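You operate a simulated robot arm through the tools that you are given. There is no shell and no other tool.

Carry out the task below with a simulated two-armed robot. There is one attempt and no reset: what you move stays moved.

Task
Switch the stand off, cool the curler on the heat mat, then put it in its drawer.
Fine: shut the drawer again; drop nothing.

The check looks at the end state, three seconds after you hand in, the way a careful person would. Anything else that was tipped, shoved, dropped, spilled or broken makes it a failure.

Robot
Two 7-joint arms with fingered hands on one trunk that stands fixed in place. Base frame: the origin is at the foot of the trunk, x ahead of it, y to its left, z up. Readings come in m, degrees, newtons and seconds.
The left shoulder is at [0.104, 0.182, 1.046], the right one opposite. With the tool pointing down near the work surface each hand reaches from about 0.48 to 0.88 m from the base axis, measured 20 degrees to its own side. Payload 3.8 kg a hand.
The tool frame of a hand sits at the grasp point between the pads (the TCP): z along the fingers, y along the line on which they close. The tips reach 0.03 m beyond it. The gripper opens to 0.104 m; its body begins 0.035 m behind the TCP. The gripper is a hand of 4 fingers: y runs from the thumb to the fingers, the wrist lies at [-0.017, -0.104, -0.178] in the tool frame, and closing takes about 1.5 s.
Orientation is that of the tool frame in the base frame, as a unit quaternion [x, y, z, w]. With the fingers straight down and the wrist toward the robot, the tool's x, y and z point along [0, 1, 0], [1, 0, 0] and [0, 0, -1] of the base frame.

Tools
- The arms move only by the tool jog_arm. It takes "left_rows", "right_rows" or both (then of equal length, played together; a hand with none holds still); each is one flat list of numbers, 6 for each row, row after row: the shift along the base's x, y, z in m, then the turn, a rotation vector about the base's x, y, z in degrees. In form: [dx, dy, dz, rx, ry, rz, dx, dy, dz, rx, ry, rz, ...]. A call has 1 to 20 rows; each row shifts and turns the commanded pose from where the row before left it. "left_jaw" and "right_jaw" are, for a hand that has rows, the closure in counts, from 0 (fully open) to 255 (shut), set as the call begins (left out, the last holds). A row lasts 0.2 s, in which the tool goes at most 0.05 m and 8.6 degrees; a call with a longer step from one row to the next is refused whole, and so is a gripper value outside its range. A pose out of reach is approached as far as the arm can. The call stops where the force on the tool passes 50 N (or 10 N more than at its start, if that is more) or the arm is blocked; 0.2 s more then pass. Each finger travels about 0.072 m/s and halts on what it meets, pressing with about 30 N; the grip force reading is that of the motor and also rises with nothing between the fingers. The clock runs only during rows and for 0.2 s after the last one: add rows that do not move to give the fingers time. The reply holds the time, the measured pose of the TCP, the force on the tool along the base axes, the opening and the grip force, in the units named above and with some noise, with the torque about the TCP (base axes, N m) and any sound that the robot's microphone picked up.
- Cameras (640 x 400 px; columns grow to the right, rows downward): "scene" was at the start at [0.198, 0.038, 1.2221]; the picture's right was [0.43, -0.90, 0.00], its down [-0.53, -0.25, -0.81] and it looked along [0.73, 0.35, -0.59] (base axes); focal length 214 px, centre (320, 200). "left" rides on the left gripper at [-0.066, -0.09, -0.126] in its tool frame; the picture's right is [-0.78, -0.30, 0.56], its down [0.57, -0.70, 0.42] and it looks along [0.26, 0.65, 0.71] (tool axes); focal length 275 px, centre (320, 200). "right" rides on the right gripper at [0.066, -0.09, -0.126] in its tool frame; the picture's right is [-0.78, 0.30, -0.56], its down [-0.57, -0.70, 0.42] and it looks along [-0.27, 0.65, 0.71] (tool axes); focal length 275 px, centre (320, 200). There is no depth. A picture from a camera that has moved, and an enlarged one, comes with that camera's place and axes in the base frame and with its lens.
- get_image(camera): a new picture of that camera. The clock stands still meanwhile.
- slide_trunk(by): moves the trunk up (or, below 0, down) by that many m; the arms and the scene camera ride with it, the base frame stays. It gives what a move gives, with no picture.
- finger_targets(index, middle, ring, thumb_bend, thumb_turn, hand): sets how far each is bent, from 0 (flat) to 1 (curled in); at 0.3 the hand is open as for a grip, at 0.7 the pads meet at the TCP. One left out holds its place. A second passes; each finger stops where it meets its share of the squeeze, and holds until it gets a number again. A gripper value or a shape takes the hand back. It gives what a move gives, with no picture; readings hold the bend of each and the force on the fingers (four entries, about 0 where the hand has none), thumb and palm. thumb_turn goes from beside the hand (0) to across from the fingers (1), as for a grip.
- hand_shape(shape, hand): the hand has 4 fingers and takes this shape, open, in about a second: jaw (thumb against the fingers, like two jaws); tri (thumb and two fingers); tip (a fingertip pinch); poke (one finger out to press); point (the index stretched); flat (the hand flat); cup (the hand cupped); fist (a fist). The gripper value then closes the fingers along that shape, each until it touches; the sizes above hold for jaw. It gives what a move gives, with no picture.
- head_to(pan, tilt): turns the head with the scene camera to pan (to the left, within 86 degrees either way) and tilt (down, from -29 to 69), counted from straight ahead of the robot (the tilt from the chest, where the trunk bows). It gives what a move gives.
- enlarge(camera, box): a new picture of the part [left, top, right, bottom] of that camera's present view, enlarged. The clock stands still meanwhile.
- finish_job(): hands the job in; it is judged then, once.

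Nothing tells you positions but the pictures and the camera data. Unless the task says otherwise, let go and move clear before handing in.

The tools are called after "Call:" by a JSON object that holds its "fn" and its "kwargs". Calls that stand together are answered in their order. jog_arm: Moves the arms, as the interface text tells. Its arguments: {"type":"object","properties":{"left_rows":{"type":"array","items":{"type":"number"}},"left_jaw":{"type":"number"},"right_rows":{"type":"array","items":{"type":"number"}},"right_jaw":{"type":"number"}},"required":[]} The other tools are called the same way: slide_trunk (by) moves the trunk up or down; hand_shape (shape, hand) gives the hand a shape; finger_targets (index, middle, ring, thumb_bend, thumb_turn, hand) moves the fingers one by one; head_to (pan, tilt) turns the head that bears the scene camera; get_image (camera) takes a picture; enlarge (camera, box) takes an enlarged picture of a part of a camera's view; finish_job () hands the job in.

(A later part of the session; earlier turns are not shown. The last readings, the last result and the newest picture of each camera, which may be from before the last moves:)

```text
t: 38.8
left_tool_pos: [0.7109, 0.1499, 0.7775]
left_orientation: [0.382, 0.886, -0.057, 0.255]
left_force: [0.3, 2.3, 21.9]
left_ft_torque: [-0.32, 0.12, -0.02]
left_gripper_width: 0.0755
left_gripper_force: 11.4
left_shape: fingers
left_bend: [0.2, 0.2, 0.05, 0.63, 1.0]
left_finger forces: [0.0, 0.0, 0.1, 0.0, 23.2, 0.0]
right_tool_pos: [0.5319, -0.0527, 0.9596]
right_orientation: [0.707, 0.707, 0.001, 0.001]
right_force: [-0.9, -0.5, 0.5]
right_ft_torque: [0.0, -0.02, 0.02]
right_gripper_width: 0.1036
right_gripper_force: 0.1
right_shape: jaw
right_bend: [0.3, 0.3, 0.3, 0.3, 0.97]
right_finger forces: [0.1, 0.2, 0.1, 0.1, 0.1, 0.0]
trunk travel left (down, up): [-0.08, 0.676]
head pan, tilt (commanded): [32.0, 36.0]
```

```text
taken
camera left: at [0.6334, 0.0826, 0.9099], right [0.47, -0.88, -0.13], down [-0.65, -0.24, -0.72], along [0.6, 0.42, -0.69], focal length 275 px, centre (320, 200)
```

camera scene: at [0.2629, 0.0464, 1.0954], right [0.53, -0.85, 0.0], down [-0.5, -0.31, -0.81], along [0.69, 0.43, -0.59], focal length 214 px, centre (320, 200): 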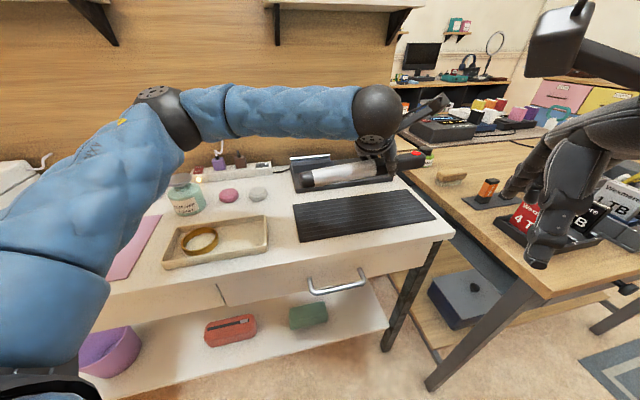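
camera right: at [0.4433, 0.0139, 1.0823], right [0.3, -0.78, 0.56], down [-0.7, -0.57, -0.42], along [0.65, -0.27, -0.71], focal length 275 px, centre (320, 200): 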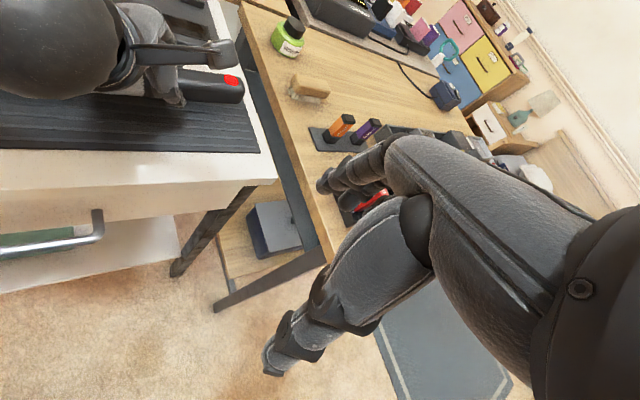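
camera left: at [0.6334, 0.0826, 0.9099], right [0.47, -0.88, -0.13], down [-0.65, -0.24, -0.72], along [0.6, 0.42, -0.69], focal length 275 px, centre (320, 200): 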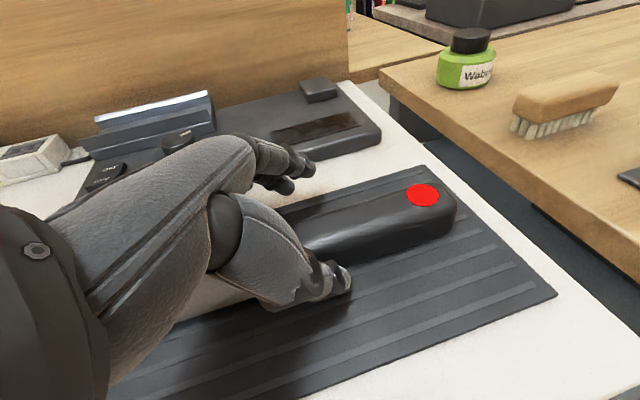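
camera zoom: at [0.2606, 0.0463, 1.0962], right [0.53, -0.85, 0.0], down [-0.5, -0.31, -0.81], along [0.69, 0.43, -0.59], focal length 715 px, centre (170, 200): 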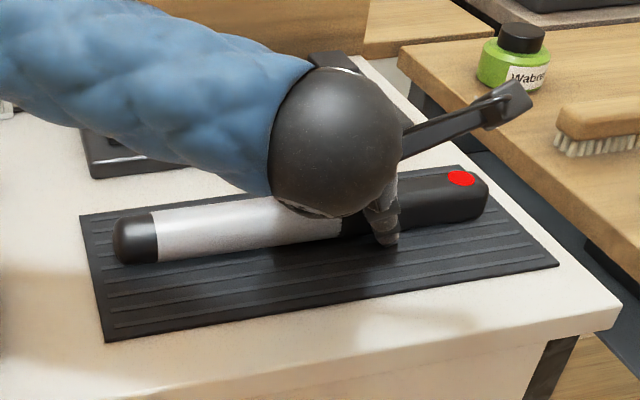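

The curler lies on the mat; only the thumb presses on the mat now. I lift the hand straight up and away.

Call:
{"fn": "jog_arm", "kwargs": {"left_rows": [0, 0, 0.005, 0, 0, 0, 0, 0, 0.008, 0, 0, 0, 0, 0, 0.015, 0, 0, 0, 0, 0, 0.02, 0, 0, 0, 0, 0, 0.03, 0, 0, 0, 0, 0, 0.03, 0, 0, 0]}}

Call:
{"fn": "get_image", "kwargs": {"camera": "scene"}}

Call:
{"fn": "get_image", "kwargs": {"camera": "left"}}

```text
t: 40.2
left_tool_pos: [0.7123, 0.1508, 0.8802]
left_orientation: [0.383, 0.887, -0.056, 0.252]
left_force: [-0.6, -0.3, 0.6]
left_ft_torque: [0.01, 0.01, 0.0]
left_gripper_width: 0.0867
left_gripper_force: 0.1
left_shape: fingers
left_bend: [0.2, 0.2, 0.05, 0.55, 1.0]
left_finger forces: [0.1, 0.0, 0.0, 0.1, 0.1, 0.0]
right_tool_pos: [0.5321, -0.0535, 0.9579]
right_orientation: [0.707, 0.707, 0.001, 0.0]
right_force: [1.0, -0.7, -0.6]
right_ft_torque: [0.01, 0.02, 0.02]
right_gripper_width: 0.1038
right_gripper_force: 0.0
right_shape: jaw
right_bend: [0.3, 0.3, 0.3, 0.3, 0.97]
right_finger forces: [0.2, 0.1, 0.0, 0.0, 0.0, 0.0]
trunk travel left (down, up): [-0.08, 0.676]
head pan, tilt (commanded): [32.0, 36.0]
```

```text
taken
camera scene: at [0.2625, 0.0463, 1.0956], right [0.53, -0.85, 0.0], down [-0.5, -0.31, -0.81], along [0.69, 0.43, -0.59], focal length 214 px, centre (320, 200)
```

scene: 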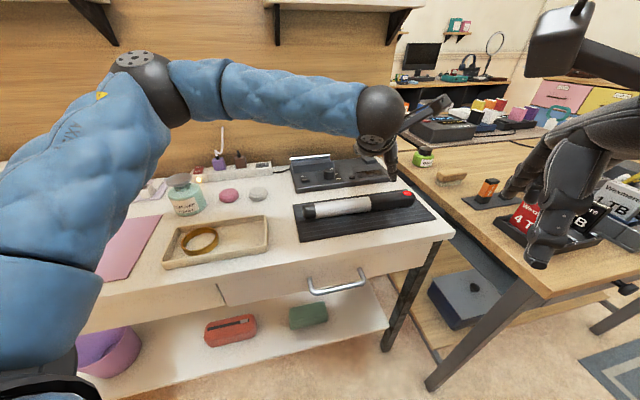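

```text
taken
camera left: at [0.6346, 0.0829, 1.0141], right [0.47, -0.88, -0.13], down [-0.66, -0.24, -0.71], along [0.59, 0.42, -0.69], focal length 275 px, centre (320, 200)
```

left: 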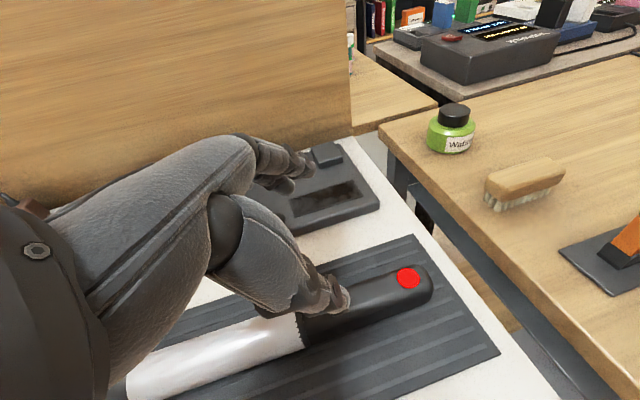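

The curler rests on the mat, its dot still red. While it cools I will open the drawer with the right hand; first I take the left hand back to its side, clear of everything.

Call:
{"fn": "jog_arm", "kwargs": {"left_rows": [-0.02, 0.01, 0.03, 0, 0, 0, -0.03, 0.025, 0.012, 0, 0, 0, -0.03, 0.025, 0.012, 0, 0, 0, -0.03, 0.025, 0.012, 5.303, 5.303, 0, -0.03, 0.025, 0.012, 5.303, 5.303, 0, -0.03, 0.025, 0.012, 5.303, 5.303, 0, -0.03, 0.025, 0.012, 5.303, 5.303, 0, -0.03, 0.03, 0.012, 0, 0, -7.5, -0.02, 0.03, 0, 0, 0, -7.5, 0, 0.03, 0, 0, 0, -7.5, 0, 0.02, 0, 0, 0, -7.5, 0, 0.02, 0, 0, 0, -7.5, 0, 0, 0, 0, 0, -7.5]}}

Call:
{"fn": "get_image", "kwargs": {"camera": "scene"}}

Call:
{"fn": "enlarge", "kwargs": {"camera": "scene", "box": [280, 140, 450, 260]}}

```text
t: 43.0
left_tool_pos: [0.4608, 0.4391, 0.9943]
left_orientation: [0.725, 0.688, 0.03, 0.025]
left_force: [0.4, -0.3, -0.3]
left_ft_torque: [0.01, -0.04, 0.02]
left_gripper_width: 0.087
left_gripper_force: 0.1
left_shape: fingers
left_bend: [0.2, 0.2, 0.05, 0.55, 1.0]
left_finger forces: [0.0, 0.0, 0.1, 0.1, 0.1, 0.1]
right_tool_pos: [0.5321, -0.0522, 0.9576]
right_orientation: [0.707, 0.707, 0.0, 0.0]
right_force: [-0.1, -0.5, 0.1]
right_ft_torque: [-0.04, -0.02, -0.01]
right_gripper_width: 0.1036
right_gripper_force: 0.1
right_shape: jaw
right_bend: [0.3, 0.3, 0.3, 0.3, 0.97]
right_finger forces: [0.0, 0.1, 0.0, 0.0, 0.0, 0.0]
trunk travel left (down, up): [-0.08, 0.676]
head pan, tilt (commanded): [32.0, 36.0]
```

```text
taken
camera scene: at [0.2626, 0.0465, 1.0955], right [0.53, -0.85, 0.0], down [-0.5, -0.31, -0.81], along [0.69, 0.43, -0.59], focal length 214 px, centre (320, 200)
```

scene: 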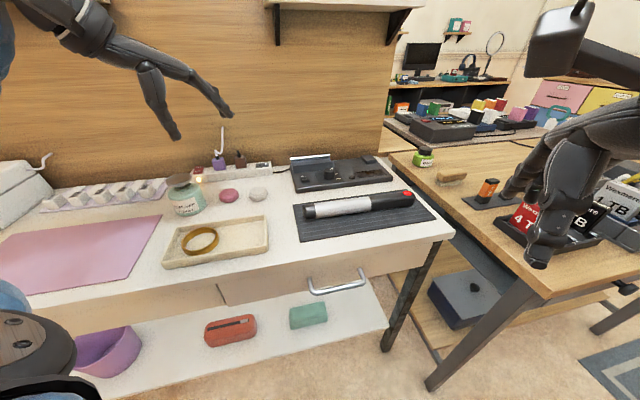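

```text
3.33 times, centred on (365, 200) of scene
camera zoom: at [0.2626, 0.0465, 1.0955], right [0.53, -0.85, 0.0], down [-0.5, -0.31, -0.81], along [0.69, 0.43, -0.59], focal length 715 px, centre (170, 200)
```

zoom: 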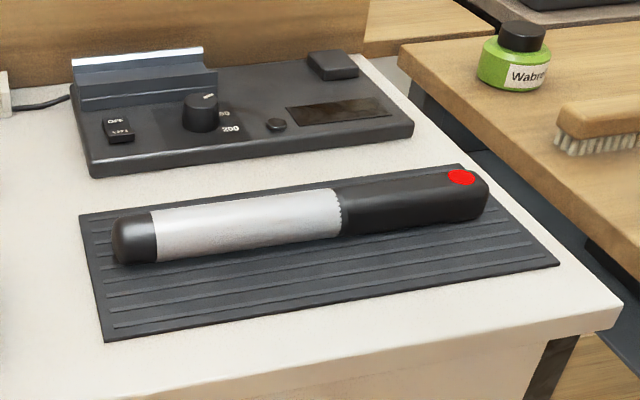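

The curler lies fully on the mat at b≈0.62 and the stand reads OFF. I raise the trunk so the right arm can pull the drawer close to the body, and turn the head to watch the drawer.

Call:
{"fn": "slide_trunk", "kwargs": {"by": 0.2}}

Call:
{"fn": "head_to", "kwargs": {"pan": 25, "tilt": 52}}

Call:
{"fn": "finger_targets", "kwargs": {"hand": "right", "index": 0.6, "middle": 0.6, "ring": 0.6, "thumb_bend": 0.3, "thumb_turn": 1.0}}

Call:
{"fn": "get_image", "kwargs": {"camera": "scene"}}

Call:
{"fn": "get_image", "kwargs": {"camera": "right"}}

```text
t: 45.1
left_tool_pos: [0.4617, 0.4414, 1.1952]
left_orientation: [0.725, 0.688, 0.03, 0.025]
left_force: [0.1, 0.0, -1.2]
left_ft_torque: [-0.02, 0.01, -0.01]
left_gripper_width: 0.0868
left_gripper_force: 0.0
left_shape: fingers
left_bend: [0.2, 0.2, 0.05, 0.55, 1.0]
left_finger forces: [0.0, 0.0, 0.0, 0.1, 0.0, 0.1]
right_tool_pos: [0.5324, -0.0526, 1.1576]
right_orientation: [0.707, 0.707, 0.0, 0.0]
right_force: [0.9, 0.5, 0.4]
right_ft_torque: [0.01, -0.02, -0.03]
right_gripper_width: 0.1038
right_gripper_force: 0.0
right_shape: jaw
right_bend: [0.3, 0.3, 0.3, 0.3, 0.97]
right_finger forces: [0.1, 0.0, 0.0, 0.0, 0.0, 0.0]
trunk travel left (down, up): [-0.28, 0.476]
head pan, tilt (commanded): [32.0, 36.0]
```

```text
t: 45.9
left_tool_pos: [0.4609, 0.4391, 1.1947]
left_orientation: [0.724, 0.689, 0.029, 0.025]
left_force: [-0.1, 0.8, -0.3]
left_ft_torque: [-0.01, -0.02, 0.02]
left_gripper_width: 0.0869
left_gripper_force: 0.1
left_shape: fingers
left_bend: [0.2, 0.2, 0.05, 0.55, 1.0]
left_finger forces: [0.0, 0.0, 0.0, 0.1, 0.0, 0.1]
right_tool_pos: [0.5331, -0.0522, 1.1573]
right_orientation: [0.708, 0.706, 0.0, 0.0]
right_force: [0.4, 0.4, -0.5]
right_ft_torque: [0.0, -0.02, -0.02]
right_gripper_width: 0.1037
right_gripper_force: 0.0
right_shape: jaw
right_bend: [0.3, 0.3, 0.3, 0.3, 0.97]
right_finger forces: [0.0, 0.1, 0.0, 0.0, 0.0, 0.0]
trunk travel left (down, up): [-0.28, 0.476]
head pan, tilt (commanded): [25.0, 52.0]
```

```text
t: 46.9
left_tool_pos: [0.4616, 0.4408, 1.1948]
left_orientation: [0.724, 0.688, 0.029, 0.025]
left_force: [1.1, -0.1, 0.0]
left_ft_torque: [-0.01, 0.01, 0.03]
left_gripper_width: 0.0869
left_gripper_force: 0.0
left_shape: fingers
left_bend: [0.2, 0.2, 0.05, 0.55, 1.0]
left_finger forces: [0.0, 0.1, 0.1, 0.0, 0.0, 0.1]
right_tool_pos: [0.5327, -0.0531, 1.1573]
right_orientation: [0.707, 0.707, 0.0, 0.0]
right_force: [0.5, 0.8, -0.5]
right_ft_torque: [-0.02, -0.01, 0.01]
right_gripper_width: 0.0662
right_gripper_force: 0.0
right_shape: fingers
right_bend: [0.6, 0.6, 0.6, 0.3, 0.97]
right_finger forces: [0.0, 0.0, 0.1, 0.0, 0.0, 0.0]
trunk travel left (down, up): [-0.28, 0.476]
head pan, tilt (commanded): [25.0, 52.0]
```

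```text
taken
camera scene: at [0.1497, 0.0318, 1.2816], right [0.42, -0.91, 0.0], down [-0.71, -0.33, -0.62], along [0.56, 0.26, -0.79], focal length 214 px, centre (320, 200)
```

scene: 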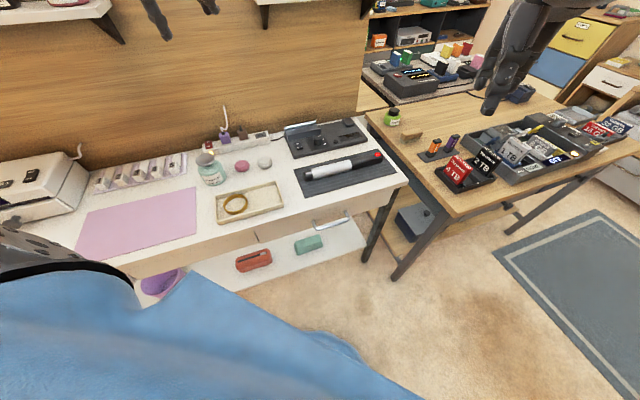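

```text
taken
camera right: at [0.4427, 0.0139, 1.2827], right [0.3, -0.78, 0.56], down [-0.7, -0.57, -0.42], along [0.65, -0.27, -0.71], focal length 275 px, centre (320, 200)
```

right: 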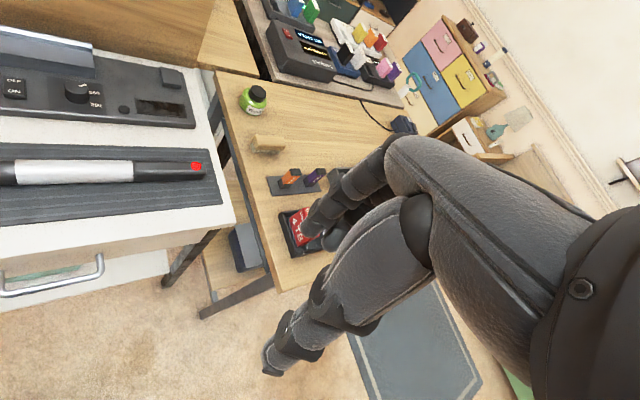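

Fingers of the right hand are half bent and the thumb open. I turn the right hand square to the drawer, tilt it 45° forward and bring it in front of and above the handle.

Call:
{"fn": "jog_arm", "kwargs": {"right_rows": [-0.0138, 0.0237, -0.02, 0, 0, 7.5, -0.0138, 0.0237, -0.02, 0, 0, 7.5, -0.0138, 0.0237, -0.02, 0, 0, 7.5, -0.0138, 0.0237, -0.02, 0, 0, 7.5, -0.0138, 0.0237, -0.02, 0, 0, 7.5, -0.0138, 0.0237, -0.02, 0, 0, 7.5, 0, 0, -0.025, 5.303, -5.303, 0, 0, 0, -0.025, 5.303, -5.303, 0, 0, 0, -0.025, 5.303, -5.303, 0, 0, 0, -0.025, 5.303, -5.303, 0, 0, 0, -0.025, 5.303, -5.303, 0, 0, 0, -0.025, 5.303, -5.303, 0]}}

Call:
{"fn": "get_image", "kwargs": {"camera": "scene"}}

Call:
{"fn": "get_image", "kwargs": {"camera": "right"}}

```text
t: 49.5
left_tool_pos: [0.4606, 0.441, 1.1945]
left_orientation: [0.724, 0.689, 0.03, 0.024]
left_force: [-0.6, -0.3, 0.6]
left_ft_torque: [0.02, 0.01, -0.01]
left_gripper_width: 0.0868
left_gripper_force: 0.1
left_shape: fingers
left_bend: [0.2, 0.2, 0.05, 0.55, 1.0]
left_finger forces: [0.1, 0.0, 0.0, 0.1, 0.0, 0.0]
right_tool_pos: [0.4494, 0.0901, 0.9469]
right_orientation: [0.371, 0.897, 0.22, 0.091]
right_force: [0.9, -0.5, 0.5]
right_ft_torque: [0.02, -0.02, -0.02]
right_gripper_width: 0.0661
right_gripper_force: 0.1
right_shape: fingers
right_bend: [0.6, 0.6, 0.6, 0.3, 0.97]
right_finger forces: [0.0, 0.2, 0.1, 0.0, 0.0, 0.0]
right hand out of reach, approached as far as the arm can: row 10, 11, 12
trunk travel left (down, up): [-0.28, 0.476]
head pan, tilt (commanded): [25.0, 52.0]
```

```text
taken
camera scene: at [0.1497, 0.0319, 1.2816], right [0.42, -0.91, 0.0], down [-0.71, -0.33, -0.62], along [0.56, 0.26, -0.79], focal length 214 px, centre (320, 200)
```

scene: 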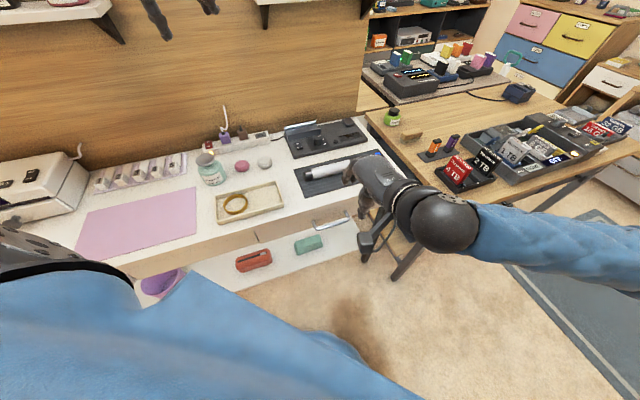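

```text
taken
camera right: at [0.3054, 0.0403, 1.0154], right [0.55, -0.54, 0.63], down [0.1, -0.71, -0.7], along [0.83, 0.45, -0.33], focal length 275 px, centre (320, 200)
```

right: 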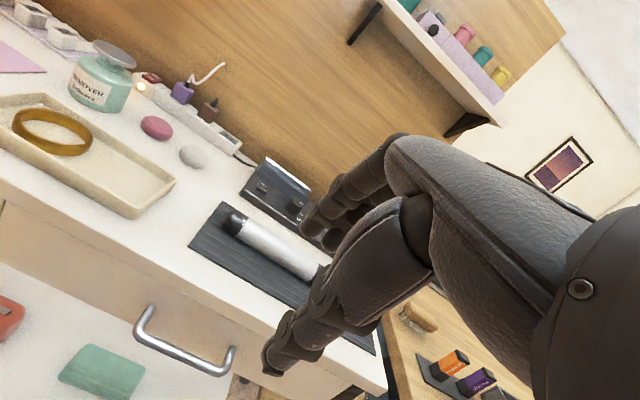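

The wrist limit leaves the tilt at about 28°, which should do. I lower the right hand to just above and in front of the handle bar.

Call:
{"fn": "jog_arm", "kwargs": {"right_rows": [0.003, 0.003, -0.0295, 0, 0, 0, 0.003, 0.003, -0.0295, 0, 0, 0, 0.003, 0.003, -0.0295, 0, 0, 0, 0.003, 0.003, -0.0295, 0, 0, 0, 0.003, 0.003, -0.0295, 0, 0, 0, 0.003, 0.003, -0.0295, 0, 0, 0]}}

Call:
{"fn": "get_image", "kwargs": {"camera": "scene"}}

Call:
{"fn": "get_image", "kwargs": {"camera": "right"}}

```text
t: 50.9
left_tool_pos: [0.4607, 0.4391, 1.1953]
left_orientation: [0.724, 0.689, 0.03, 0.024]
left_force: [-0.6, -1.4, -0.2]
left_ft_torque: [0.05, 0.02, -0.01]
left_gripper_width: 0.0865
left_gripper_force: 0.0
left_shape: fingers
left_bend: [0.2, 0.2, 0.05, 0.55, 1.0]
left_finger forces: [0.0, 0.0, 0.0, 0.0, 0.1, 0.0]
right_tool_pos: [0.466, 0.0637, 0.9145]
right_orientation: [0.364, 0.899, 0.226, 0.084]
right_force: [-0.1, -1.5, 1.9]
right_ft_torque: [-0.04, 0.03, 0.03]
right_gripper_width: 0.066
right_gripper_force: 0.0
right_shape: fingers
right_bend: [0.6, 0.6, 0.6, 0.3, 0.97]
right_finger forces: [0.0, 0.0, 0.0, 0.1, 0.0, 0.0]
right hand out of reach, approached as far as the arm can: row 1, 2, 3, 4, 5, 6
trunk travel left (down, up): [-0.28, 0.476]
head pan, tilt (commanded): [25.0, 52.0]
```

```text
taken
camera scene: at [0.1497, 0.0305, 1.2814], right [0.42, -0.91, 0.0], down [-0.71, -0.33, -0.62], along [0.56, 0.26, -0.79], focal length 214 px, centre (320, 200)
```

scene: 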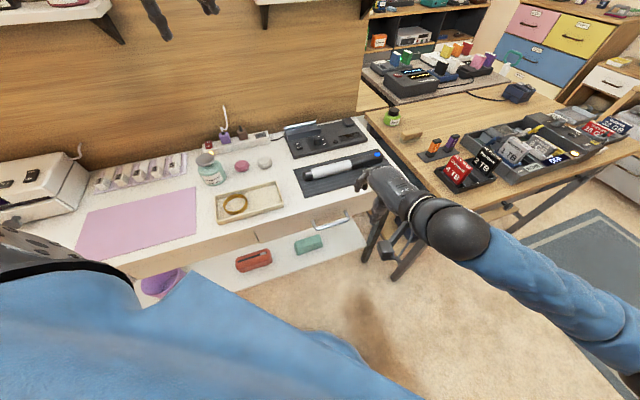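

```text
taken
camera right: at [0.3236, 0.0093, 0.9838], right [0.56, -0.54, 0.62], down [0.11, -0.69, -0.71], along [0.82, 0.47, -0.33], focal length 275 px, centre (320, 200)
```

right: 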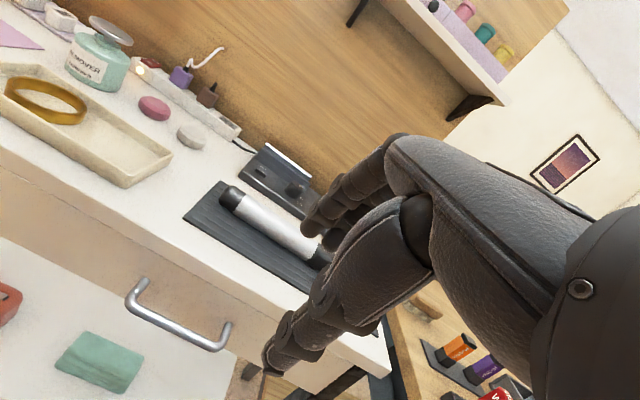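

The curler's dot now looks blue, so it seems to have cooled; I'll check it closely. The right arm is folded too tightly at 28° tilt, so I reduce the tilt to 15° and lower again.

Call:
{"fn": "jog_arm", "kwargs": {"right_rows": [0, 0, 0, -4.6, 4.6, 0, 0, 0, 0, -4.6, 4.6, 0, 0.0046, 0.015, -0.0286, 0, 0, 0, 0.0046, 0.015, -0.0286, 0, 0, 0, 0.0046, 0.015, -0.0286, 0, 0, 0, 0.0046, 0.015, -0.0286, 0, 0, 0]}}

Call:
{"fn": "get_image", "kwargs": {"camera": "scene"}}

Call:
{"fn": "get_image", "kwargs": {"camera": "right"}}

Call:
{"fn": "enlarge", "kwargs": {"camera": "scene", "box": [280, 110, 420, 210]}}

```text
t: 52.3
left_tool_pos: [0.4621, 0.4412, 1.1946]
left_orientation: [0.724, 0.689, 0.029, 0.025]
left_force: [-1.2, -0.6, 0.2]
left_ft_torque: [0.0, -0.02, -0.02]
left_gripper_width: 0.0868
left_gripper_force: 0.1
left_shape: fingers
left_bend: [0.2, 0.2, 0.05, 0.55, 1.0]
left_finger forces: [0.0, 0.0, 0.0, 0.1, 0.0, 0.0]
right_tool_pos: [0.4818, 0.1272, 0.8028]
right_orientation: [0.38, 0.916, 0.115, 0.048]
right_force: [-1.1, -0.9, 0.0]
right_ft_torque: [0.0, 0.01, -0.01]
right_gripper_width: 0.0657
right_gripper_force: 0.1
right_shape: fingers
right_bend: [0.6, 0.6, 0.6, 0.3, 0.97]
right_finger forces: [0.0, 0.1, 0.0, 0.0, 0.0, 0.1]
trunk travel left (down, up): [-0.28, 0.476]
head pan, tilt (commanded): [25.0, 52.0]
```

```text
taken
camera scene: at [0.1499, 0.0322, 1.2815], right [0.42, -0.91, 0.0], down [-0.71, -0.33, -0.62], along [0.56, 0.26, -0.79], focal length 214 px, centre (320, 200)
```

scene: 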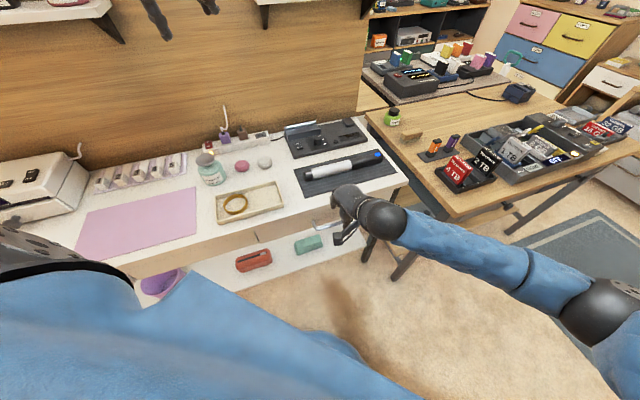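

```text
taken
camera right: at [0.3518, 0.0902, 0.9003], right [0.65, -0.44, 0.61], down [0.0, -0.81, -0.59], along [0.76, 0.38, -0.53], focal length 275 px, centre (320, 200)
```

right: 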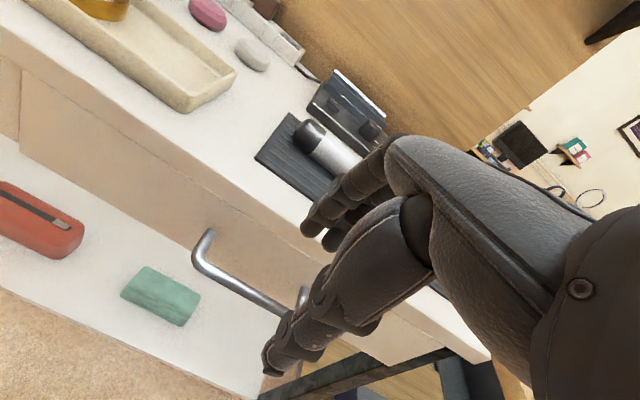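

```text
4.00 times, centred on (350, 160) of scene
camera zoom: at [0.1499, 0.0322, 1.2815], right [0.42, -0.91, 0.0], down [-0.71, -0.33, -0.62], along [0.56, 0.26, -0.79], focal length 858 px, centre (200, 360)
```

zoom: 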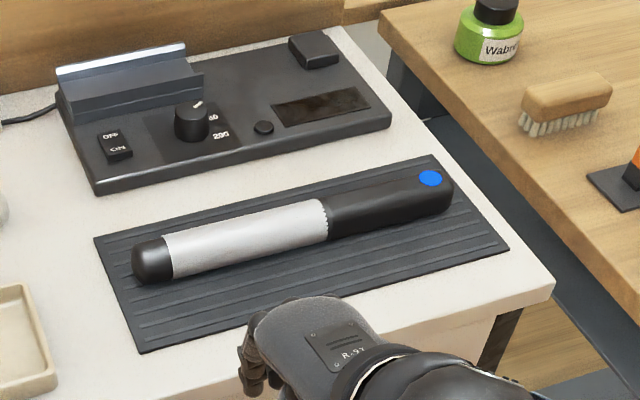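

The dot is blue — the curler is cool. The bar's predicted place matches the right camera within a few millimetres, so I lower the fingers towards the gap behind the bar.

Call:
{"fn": "jog_arm", "kwargs": {"right_rows": [0.005, 0.002, -0.018, 0, 0, 0, 0.0035, 0.002, -0.018, 0, 0, 0, 0.003, 0.002, -0.018, 0, 0, 0, 0.003, 0.002, -0.018, 0, 0, 0, 0.003, 0.002, -0.018, 0, 0, 0]}}

Call:
{"fn": "get_image", "kwargs": {"camera": "right"}}

Call:
{"fn": "enlarge", "kwargs": {"camera": "scene", "box": [280, 170, 420, 270]}}

```text
t: 53.5
left_tool_pos: [0.4609, 0.4403, 1.195]
left_orientation: [0.724, 0.689, 0.03, 0.025]
left_force: [0.0, 0.0, 0.7]
left_ft_torque: [0.03, 0.01, -0.02]
left_gripper_width: 0.087
left_gripper_force: 0.0
left_shape: fingers
left_bend: [0.2, 0.2, 0.05, 0.55, 1.0]
left_finger forces: [0.2, 0.0, 0.1, 0.1, 0.1, 0.0]
right_tool_pos: [0.4941, 0.1322, 0.7556]
right_orientation: [0.379, 0.917, 0.116, 0.047]
right_force: [-0.5, 0.3, -0.7]
right_ft_torque: [0.02, -0.03, 0.01]
right_gripper_width: 0.0661
right_gripper_force: 0.2
right_shape: fingers
right_bend: [0.6, 0.6, 0.6, 0.3, 0.97]
right_finger forces: [0.0, 0.0, 0.0, 0.0, 0.0, 0.1]
right hand out of reach, approached as far as the arm can: row 3, 4, 5
trunk travel left (down, up): [-0.28, 0.476]
head pan, tilt (commanded): [25.0, 52.0]
```

```text
taken
camera right: at [0.3642, 0.0955, 0.8546], right [0.65, -0.44, 0.61], down [0.0, -0.81, -0.59], along [0.76, 0.38, -0.53], focal length 275 px, centre (320, 200)
```

right: 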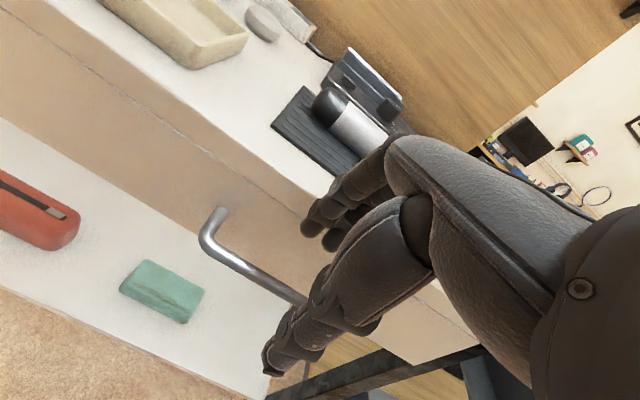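

```text
4.00 times, centred on (350, 220) of scene
camera zoom: at [0.1497, 0.0319, 1.2816], right [0.42, -0.91, 0.0], down [-0.71, -0.33, -0.62], along [0.56, 0.26, -0.79], focal length 858 px, centre (200, 120)
```

zoom: 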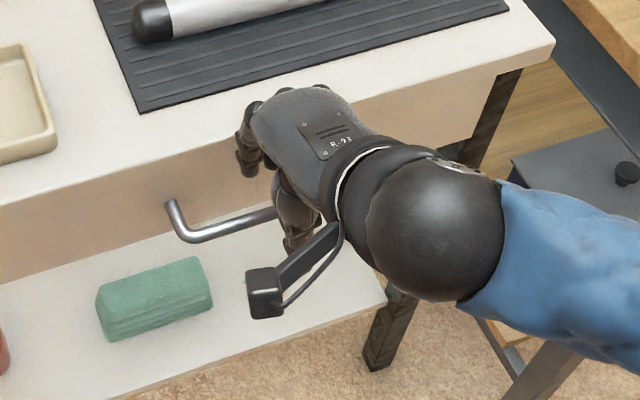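

The arm is limited by the wrist again, since the elbow is folded far out. Raising the trunk should straighten the arm and line the forearm up with the hand; I lift the hand clear by raising the trunk 0.16 m.

Call:
{"fn": "slide_trunk", "kwargs": {"by": 0.16}}

Call:
{"fn": "jog_arm", "kwargs": {"right_rows": [-0.006, 0.002, -0.03, 0, 0, 0, 0, 0, -0.03, 0, 0, 0, 0, 0, -0.03, 0, 0, 0, 0, 0, -0.03, 0, 0, 0, 0, 0, -0.03, 0, 0, 0]}}

Call:
{"fn": "get_image", "kwargs": {"camera": "scene"}}

Call:
{"fn": "get_image", "kwargs": {"camera": "right"}}

```text
t: 55.4
left_tool_pos: [0.4615, 0.4398, 1.3546]
left_orientation: [0.724, 0.689, 0.029, 0.025]
left_force: [0.1, -0.1, -0.2]
left_ft_torque: [0.01, 0.0, 0.03]
left_gripper_width: 0.0865
left_gripper_force: 0.0
left_shape: fingers
left_bend: [0.2, 0.2, 0.05, 0.55, 1.0]
left_finger forces: [0.0, 0.0, 0.0, 0.0, 0.0, 0.1]
right_tool_pos: [0.4954, 0.1319, 0.9171]
right_orientation: [0.38, 0.916, 0.115, 0.048]
right_force: [-0.5, -1.3, 0.9]
right_ft_torque: [0.0, 0.01, 0.0]
right_gripper_width: 0.0658
right_gripper_force: 0.1
right_shape: fingers
right_bend: [0.6, 0.6, 0.6, 0.3, 0.97]
right_finger forces: [0.0, 0.0, 0.0, 0.0, 0.0, 0.0]
trunk travel left (down, up): [-0.44, 0.316]
head pan, tilt (commanded): [25.0, 52.0]
```

```text
t: 56.6
left_tool_pos: [0.4619, 0.4398, 1.3549]
left_orientation: [0.724, 0.689, 0.03, 0.025]
left_force: [0.4, 0.1, 0.2]
left_ft_torque: [-0.02, -0.01, 0.0]
left_gripper_width: 0.0871
left_gripper_force: 0.1
left_shape: fingers
left_bend: [0.2, 0.2, 0.05, 0.55, 1.0]
left_finger forces: [0.0, 0.1, 0.0, 0.0, 0.0, 0.0]
right_tool_pos: [0.4937, 0.1107, 0.7796]
right_orientation: [0.379, 0.917, 0.116, 0.047]
right_force: [-0.4, 0.9, -0.4]
right_ft_torque: [0.0, -0.01, -0.01]
right_gripper_width: 0.0662
right_gripper_force: 0.0
right_shape: fingers
right_bend: [0.6, 0.6, 0.6, 0.3, 0.97]
right_finger forces: [0.1, 0.0, 0.0, 0.0, 0.0, 0.0]
right hand out of reach, approached as far as the arm can: row 2, 3, 4
trunk travel left (down, up): [-0.44, 0.316]
head pan, tilt (commanded): [25.0, 52.0]
```

```text
taken
camera scene: at [0.1014, 0.0317, 1.4434], right [0.42, -0.91, 0.0], down [-0.71, -0.33, -0.61], along [0.56, 0.26, -0.79], focal length 214 px, centre (320, 200)
```

scene: 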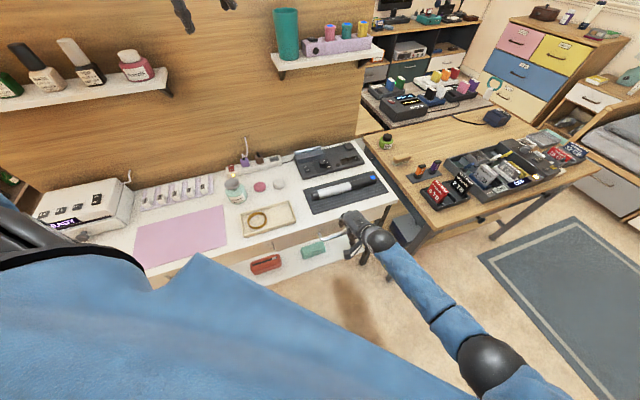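

```text
taken
camera right: at [0.3637, 0.0739, 0.8786], right [0.65, -0.44, 0.61], down [0.0, -0.81, -0.59], along [0.76, 0.38, -0.53], focal length 275 px, centre (320, 200)
```

right: 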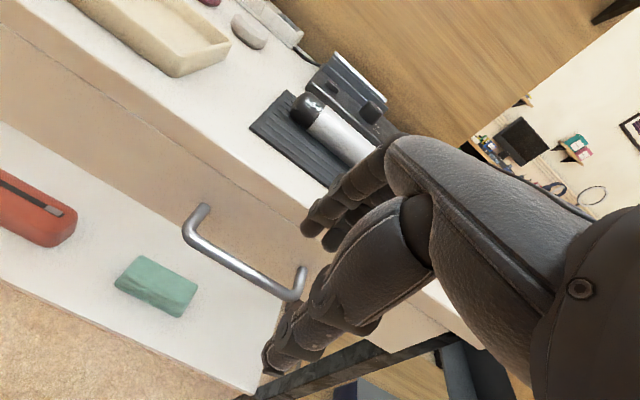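

The arm is closer now. I try again to move back over the bar and down in smaller steps.

Call:
{"fn": "jog_arm", "kwargs": {"right_rows": [0, 0.006, -0.008, 0, 0, 0, 0, 0.006, -0.008, 0, 0, 0, 0, 0.006, -0.008, 0, 0, 0, 0, 0.006, -0.008, 0, 0, 0]}}

```text
t: 57.6
left_tool_pos: [0.462, 0.4416, 1.3543]
left_orientation: [0.724, 0.689, 0.03, 0.024]
left_force: [-0.5, 0.3, -0.4]
left_ft_torque: [0.03, 0.02, 0.02]
left_gripper_width: 0.0867
left_gripper_force: 0.1
left_shape: fingers
left_bend: [0.2, 0.2, 0.05, 0.55, 1.0]
left_finger forces: [0.0, 0.0, 0.0, 0.0, 0.0, 0.0]
right_tool_pos: [0.4947, 0.1363, 0.7499]
right_orientation: [0.38, 0.917, 0.116, 0.048]
right_force: [-0.6, -0.5, 0.3]
right_ft_torque: [-0.02, -0.02, 0.02]
right_gripper_width: 0.0661
right_gripper_force: 0.0
right_shape: fingers
right_bend: [0.6, 0.6, 0.6, 0.3, 0.97]
right_finger forces: [0.1, 0.1, 0.0, 0.1, 0.1, 0.0]
trunk travel left (down, up): [-0.44, 0.316]
head pan, tilt (commanded): [25.0, 52.0]
```

That worked. I continue down slowly towards the gap behind the bar.

Call:
{"fn": "jog_arm", "kwargs": {"right_rows": [0.001, 0.001, -0.009, 0, 0, 0, 0.001, 0.001, -0.009, 0, 0, 0, 0.001, 0.001, -0.009, 0, 0, 0, 0.001, 0.001, -0.009, 0, 0, 0, 0.001, 0.001, -0.009, 0, 0, 0]}}

Call:
{"fn": "get_image", "kwargs": {"camera": "right"}}

Call:
{"fn": "enlarge", "kwargs": {"camera": "scene", "box": [300, 190, 420, 280]}}

```text
t: 59.0
left_tool_pos: [0.4625, 0.4402, 1.3562]
left_orientation: [0.724, 0.689, 0.03, 0.025]
left_force: [0.1, 0.8, -0.2]
left_ft_torque: [0.01, 0.02, 0.0]
left_gripper_width: 0.087
left_gripper_force: 0.0
left_shape: fingers
left_bend: [0.2, 0.2, 0.05, 0.55, 1.0]
left_finger forces: [0.0, 0.0, 0.0, 0.0, 0.1, 0.0]
right_tool_pos: [0.5169, 0.1153, 0.725]
right_orientation: [0.388, 0.913, 0.112, 0.064]
right_force: [-0.7, 0.2, 0.0]
right_ft_torque: [-0.02, -0.02, -0.03]
right_gripper_width: 0.0663
right_gripper_force: 0.0
right_shape: fingers
right_bend: [0.6, 0.6, 0.6, 0.3, 0.97]
right_finger forces: [0.1, 0.0, 0.0, 0.0, 0.1, 0.1]
right hand out of reach, approached as far as the arm can: row 3, 4, 5
trunk travel left (down, up): [-0.44, 0.316]
head pan, tilt (commanded): [25.0, 52.0]
stopped in row 5 (right hand): the arm was blocked; the commanded pose is now the measured one
```

```text
taken
camera right: at [0.3838, 0.0834, 0.8197], right [0.63, -0.45, 0.64], down [-0.01, -0.82, -0.57], along [0.78, 0.35, -0.52], focal length 275 px, centre (320, 200)
```

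right: 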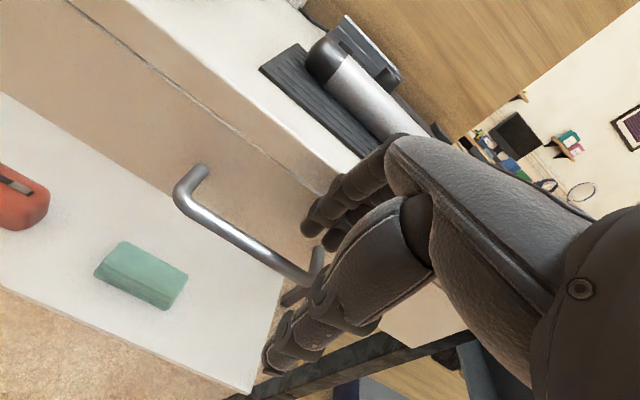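

```text
4.44 times, centred on (360, 235) of scene
camera zoom: at [0.1007, 0.0316, 1.4434], right [0.42, -0.91, 0.0], down [-0.71, -0.33, -0.62], along [0.56, 0.26, -0.79], focal length 953 px, centre (142, 44)
```

zoom: 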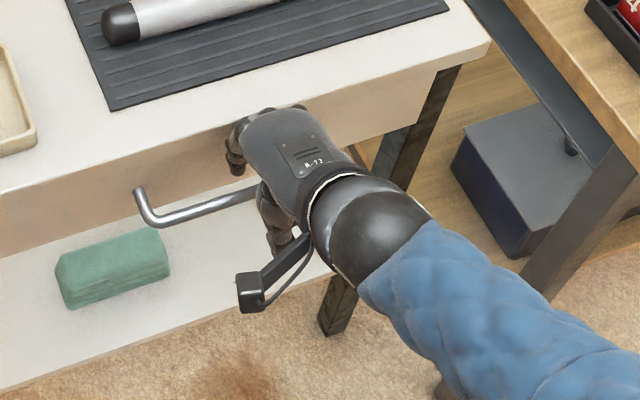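

The arm stopped with no force on the hand, so it looks like a joint limit again, not contact. The left hand worked best with its fingers slanted inward, so I do the mirror of that with the right hand — slanting along the bar does no harm — and try again.

Call:
{"fn": "jog_arm", "kwargs": {"right_rows": [-0.005, 0.005, 0.01, 4.42, 4.42, 0, -0.005, 0.005, 0.01, 4.42, 4.42, 0, -0.005, 0.005, 0.005, 4.42, 4.42, 0, 0, 0, 0, 4.42, 4.42, 0]}}

Call:
{"fn": "jog_arm", "kwargs": {"right_rows": [0, 0, -0.008, 0, 0, 0, 0, 0, -0.008, 0, 0, 0, 0, 0, -0.008, 0, 0, 0, 0, 0, -0.008, 0, 0, 0]}}

Call:
{"fn": "get_image", "kwargs": {"camera": "right"}}

Call:
{"fn": "enlarge", "kwargs": {"camera": "scene", "box": [300, 190, 420, 280]}}

```text
t: 60.0
left_tool_pos: [0.4611, 0.4403, 1.355]
left_orientation: [0.724, 0.689, 0.029, 0.026]
left_force: [-0.4, 0.2, -0.2]
left_ft_torque: [0.0, 0.0, 0.01]
left_gripper_width: 0.0868
left_gripper_force: 0.1
left_shape: fingers
left_bend: [0.2, 0.2, 0.05, 0.55, 1.0]
left_finger forces: [0.0, 0.1, 0.0, 0.0, 0.0, 0.1]
right_tool_pos: [0.4982, 0.1352, 0.754]
right_orientation: [0.406, 0.883, 0.192, -0.138]
right_force: [0.1, 0.1, -0.8]
right_ft_torque: [0.01, 0.03, -0.01]
right_gripper_width: 0.0661
right_gripper_force: 0.0
right_shape: fingers
right_bend: [0.6, 0.6, 0.6, 0.3, 0.97]
right_finger forces: [0.0, 0.0, 0.0, 0.1, 0.1, 0.0]
right hand out of reach, approached as far as the arm can: row 4
trunk travel left (down, up): [-0.44, 0.316]
head pan, tilt (commanded): [25.0, 52.0]
```

```text
t: 61.0
left_tool_pos: [0.4596, 0.4412, 1.3537]
left_orientation: [0.724, 0.689, 0.029, 0.025]
left_force: [-0.5, 0.1, 0.2]
left_ft_torque: [-0.02, 0.0, -0.02]
left_gripper_width: 0.0868
left_gripper_force: 0.1
left_shape: fingers
left_bend: [0.2, 0.2, 0.05, 0.55, 1.0]
left_finger forces: [0.0, 0.0, 0.0, 0.1, 0.0, 0.1]
right_tool_pos: [0.4976, 0.1366, 0.7539]
right_orientation: [0.405, 0.883, 0.191, -0.138]
right_force: [0.4, 0.0, 0.2]
right_ft_torque: [0.0, 0.01, 0.03]
right_gripper_width: 0.0662
right_gripper_force: 0.1
right_shape: fingers
right_bend: [0.6, 0.6, 0.6, 0.3, 0.97]
right_finger forces: [0.0, 0.0, 0.0, 0.0, 0.0, 0.1]
right hand out of reach, approached as far as the arm can: row 1, 2, 3, 4
trunk travel left (down, up): [-0.44, 0.316]
head pan, tilt (commanded): [25.0, 52.0]
```

```text
taken
camera right: at [0.398, 0.0692, 0.8699], right [0.77, -0.59, 0.25], down [-0.21, -0.61, -0.76], along [0.6, 0.53, -0.59], focal length 275 px, centre (320, 200)
```

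right: 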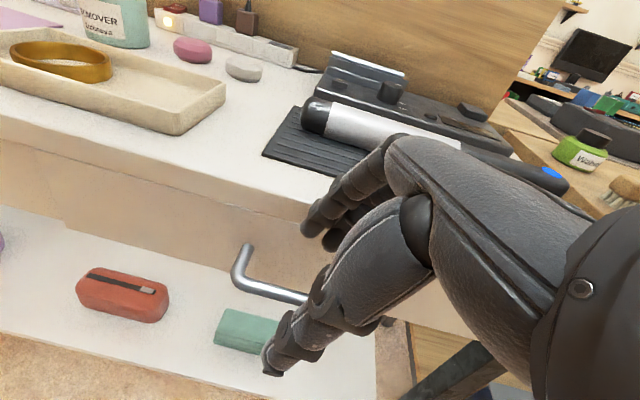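

```text
4.44 times, centred on (360, 235) of scene
camera zoom: at [0.1005, 0.0319, 1.4435], right [0.42, -0.91, 0.0], down [-0.71, -0.33, -0.62], along [0.56, 0.26, -0.79], focal length 953 px, centre (142, 44)
```

zoom: 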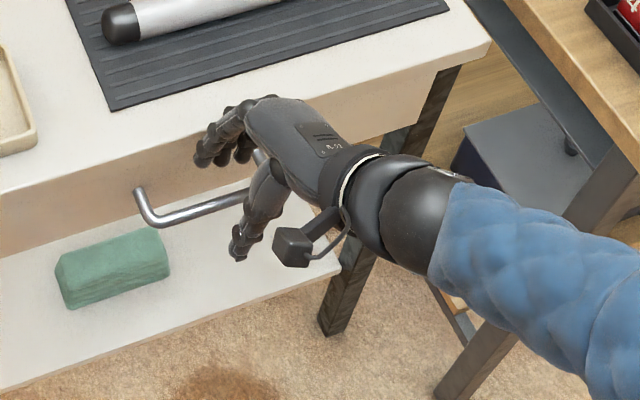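

Still limited; the arm is probably nearly stretched at this trunk height, while it was too folded before. A height in between should suit, so I lift the hand, undo the slant, and lower the trunk by 0.1 m.

Call:
{"fn": "jog_arm", "kwargs": {"right_rows": [0, 0, 0.02, 0, 0, 0, 0, 0, 0.02, -5.28, -5.28, 0, 0, 0, 0.02, -5.28, -5.28, 0, 0, 0, 0.02, -5.28, -5.28, 0, -0.01, -0.01, 0.02, 0, 0, 0]}}

Call:
{"fn": "slide_trunk", "kwargs": {"by": -0.09}}

Call:
{"fn": "get_image", "kwargs": {"camera": "scene"}}

```text
t: 62.2
left_tool_pos: [0.4611, 0.4394, 1.3556]
left_orientation: [0.725, 0.688, 0.03, 0.024]
left_force: [-0.2, -0.5, -0.7]
left_ft_torque: [0.0, 0.0, -0.01]
left_gripper_width: 0.0868
left_gripper_force: 0.0
left_shape: fingers
left_bend: [0.2, 0.2, 0.05, 0.55, 1.0]
left_finger forces: [0.1, 0.1, 0.1, 0.0, 0.0, 0.0]
right_tool_pos: [0.4955, 0.1052, 0.8294]
right_orientation: [0.389, 0.912, 0.121, 0.042]
right_force: [0.3, 0.3, 1.1]
right_ft_torque: [-0.03, -0.01, 0.0]
right_gripper_width: 0.0664
right_gripper_force: 0.1
right_shape: fingers
right_bend: [0.6, 0.6, 0.6, 0.3, 0.97]
right_finger forces: [0.0, 0.0, 0.0, 0.0, 0.0, 0.0]
right hand out of reach, approached as far as the arm can: row 4, 5
trunk travel left (down, up): [-0.44, 0.316]
head pan, tilt (commanded): [25.0, 52.0]
```

```text
t: 63.4
left_tool_pos: [0.4618, 0.4387, 1.266]
left_orientation: [0.724, 0.689, 0.03, 0.024]
left_force: [-0.3, 0.1, -0.8]
left_ft_torque: [-0.02, 0.0, 0.01]
left_gripper_width: 0.0869
left_gripper_force: 0.2
left_shape: fingers
left_bend: [0.2, 0.2, 0.05, 0.55, 1.0]
left_finger forces: [0.0, 0.0, 0.0, 0.0, 0.0, 0.0]
right_tool_pos: [0.4939, 0.1068, 0.7222]
right_orientation: [0.389, 0.914, 0.116, 0.024]
right_force: [1.1, -0.4, -0.5]
right_ft_torque: [0.0, -0.02, 0.01]
right_gripper_width: 0.0664
right_gripper_force: 0.0
right_shape: fingers
right_bend: [0.6, 0.6, 0.6, 0.3, 0.97]
right_finger forces: [0.1, 0.0, 0.0, 0.0, 0.2, 0.0]
trunk travel left (down, up): [-0.35, 0.406]
head pan, tilt (commanded): [25.0, 52.0]
```

```text
taken
camera scene: at [0.1234, 0.0316, 1.3529], right [0.42, -0.91, 0.0], down [-0.71, -0.33, -0.62], along [0.56, 0.26, -0.79], focal length 214 px, centre (320, 200)
```

scene: 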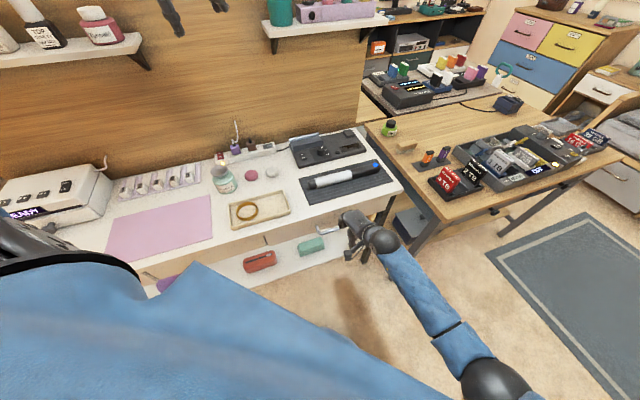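

The hand came down to z=0.722, just before and above the bar. I now shift it over the gap.

Call:
{"fn": "jog_arm", "kwargs": {"right_rows": [0.002, 0.01, 0, 0, 0, 0, 0.002, 0.01, 0, 0, 0, 0, 0.002, 0.01, 0, 0, 0, 0]}}

Call:
{"fn": "get_image", "kwargs": {"camera": "right"}}

Call:
{"fn": "enlarge", "kwargs": {"camera": "scene", "box": [290, 190, 410, 280]}}

```text
t: 64.2
left_tool_pos: [0.462, 0.4404, 1.2646]
left_orientation: [0.724, 0.688, 0.03, 0.025]
left_force: [-0.1, -0.2, -0.6]
left_ft_torque: [-0.02, -0.03, 0.02]
left_gripper_width: 0.0867
left_gripper_force: 0.0
left_shape: fingers
left_bend: [0.2, 0.2, 0.05, 0.55, 1.0]
left_finger forces: [0.0, 0.0, 0.0, 0.0, 0.0, 0.0]
right_tool_pos: [0.5023, 0.1328, 0.718]
right_orientation: [0.389, 0.914, 0.114, 0.021]
right_force: [0.5, -0.3, 0.9]
right_ft_torque: [-0.02, 0.01, 0.02]
right_gripper_width: 0.0662
right_gripper_force: 0.0
right_shape: fingers
right_bend: [0.6, 0.6, 0.6, 0.3, 0.97]
right_finger forces: [0.1, 0.1, 0.0, 0.0, 0.1, 0.0]
right hand out of reach, approached as far as the arm can: row 2
trunk travel left (down, up): [-0.35, 0.406]
head pan, tilt (commanded): [25.0, 52.0]
```

```text
taken
camera right: at [0.3762, 0.0957, 0.8231], right [0.68, -0.46, 0.57], down [-0.04, -0.8, -0.6], along [0.73, 0.38, -0.56], focal length 275 px, centre (320, 200)
```

right: 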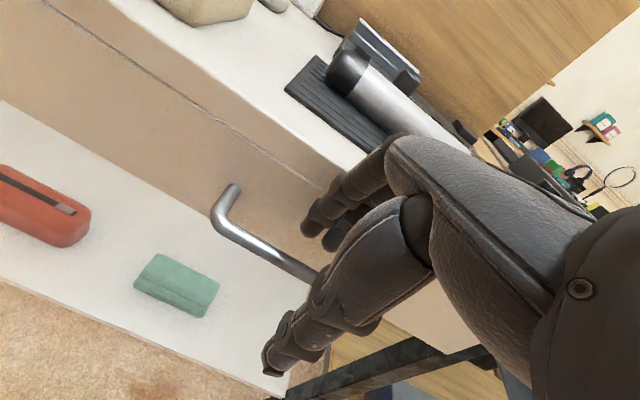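

```text
4.44 times, centred on (350, 235) of scene
camera zoom: at [0.1242, 0.032, 1.3526], right [0.42, -0.91, 0.0], down [-0.71, -0.33, -0.62], along [0.56, 0.26, -0.79], focal length 953 px, centre (187, 44)
```

zoom: 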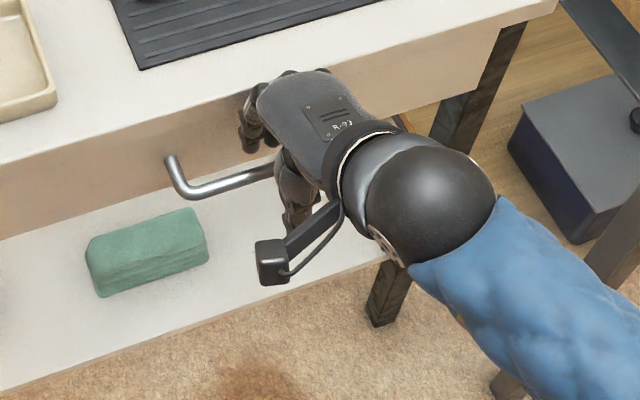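

The fingers are between table edge and bar, a bit above it. I lower further in small steps.

Call:
{"fn": "jog_arm", "kwargs": {"right_rows": [0, 0.002, -0.007, 0, 0, 0, 0, 0.002, -0.007, 0, 0, 0, 0, 0.002, -0.007, 0, 0, 0]}}

```text
t: 65.0
left_tool_pos: [0.4612, 0.4403, 1.2654]
left_orientation: [0.724, 0.689, 0.03, 0.024]
left_force: [-0.7, 0.2, -0.3]
left_ft_torque: [0.0, 0.02, 0.01]
left_gripper_width: 0.0869
left_gripper_force: 0.0
left_shape: fingers
left_bend: [0.2, 0.2, 0.05, 0.55, 1.0]
left_finger forces: [0.1, 0.0, 0.0, 0.1, 0.0, 0.0]
right_tool_pos: [0.5027, 0.1343, 0.6952]
right_orientation: [0.389, 0.914, 0.116, 0.023]
right_force: [0.5, 0.1, 0.5]
right_ft_torque: [0.02, -0.03, 0.03]
right_gripper_width: 0.0661
right_gripper_force: 0.6
right_shape: fingers
right_bend: [0.6, 0.6, 0.6, 0.3, 0.97]
right_finger forces: [0.0, 0.2, 0.1, 0.0, 0.0, 0.0]
right hand out of reach, approached as far as the arm can: row 1
trunk travel left (down, up): [-0.35, 0.406]
head pan, tilt (commanded): [25.0, 52.0]
```

No contact yet at z=0.695. I look again to judge the fingertips against the bar.

Call:
{"fn": "enlarge", "kwargs": {"camera": "right", "box": [200, 160, 400, 340]}}

Call:
{"fn": "enlarge", "kwargs": {"camera": "scene", "box": [310, 195, 380, 255]}}

```text
2.22 times, centred on (300, 250) of right
camera zoom: at [0.376, 0.097, 0.799], right [0.68, -0.46, 0.57], down [-0.04, -0.8, -0.6], along [0.74, 0.38, -0.56], focal length 612 px, centre (364, 89)
```

zoom: 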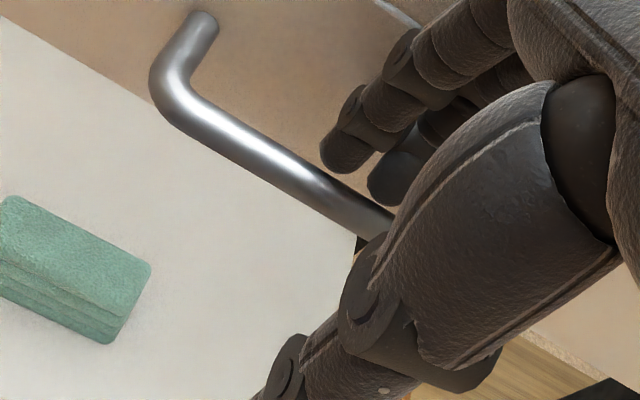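

```text
6.67 times, centred on (345, 225) of scene
camera zoom: at [0.1238, 0.032, 1.3527], right [0.42, -0.91, 0.0], down [-0.71, -0.33, -0.62], along [0.56, 0.26, -0.79], focal length 1430 px, centre (153, 33)
```

zoom: 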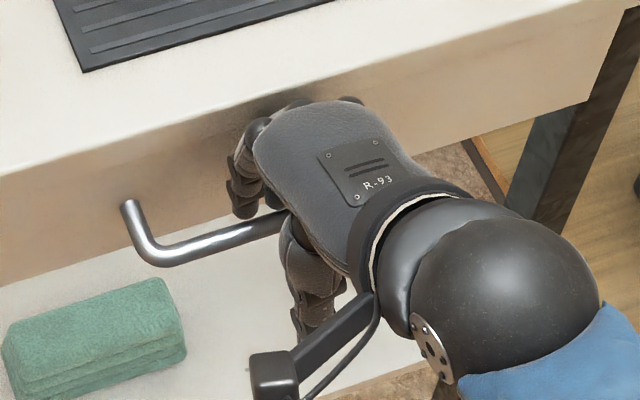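

The fingertips are just behind and above the bar, needing about 8 mm more towards the drawer front. I shift in and lower into the gap.

Call:
{"fn": "jog_arm", "kwargs": {"right_rows": [0.003, 0.003, 0, 0, 0, 0, 0.003, 0.003, 0, 0, 0, 0, 0, 0, -0.006, 0, 0, 0, 0, 0, -0.006, 0, 0, 0]}}

Call:
{"fn": "enlarge", "kwargs": {"camera": "right", "box": [200, 160, 400, 340]}}

```text
t: 66.0
left_tool_pos: [0.4588, 0.437, 1.2672]
left_orientation: [0.724, 0.689, 0.032, 0.024]
left_force: [-0.3, 0.5, 0.4]
left_ft_torque: [-0.01, 0.0, 0.01]
left_gripper_width: 0.0868
left_gripper_force: 0.0
left_shape: fingers
left_bend: [0.2, 0.2, 0.05, 0.55, 1.0]
left_finger forces: [0.1, 0.0, 0.0, 0.0, 0.1, 0.0]
right_tool_pos: [0.5066, 0.1393, 0.6892]
right_orientation: [0.389, 0.913, 0.121, 0.026]
right_force: [-16.8, -23.4, 29.5]
right_ft_torque: [1.05, -1.51, -0.55]
right_gripper_width: 0.0664
right_gripper_force: 33.5
right_shape: fingers
right_bend: [0.6, 0.66, 0.6, 0.3, 0.97]
right_finger forces: [0.0, 67.1, 0.0, 0.0, 0.0, 0.0]
trunk travel left (down, up): [-0.35, 0.406]
head pan, tilt (commanded): [25.0, 52.0]
```

```text
2.22 times, centred on (300, 250) of right
camera zoom: at [0.3793, 0.102, 0.7915], right [0.67, -0.47, 0.58], down [-0.04, -0.79, -0.61], along [0.74, 0.39, -0.55], focal length 612 px, centre (364, 89)
```

zoom: 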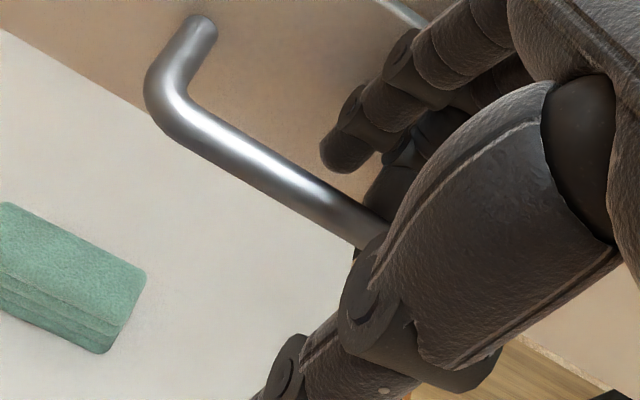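

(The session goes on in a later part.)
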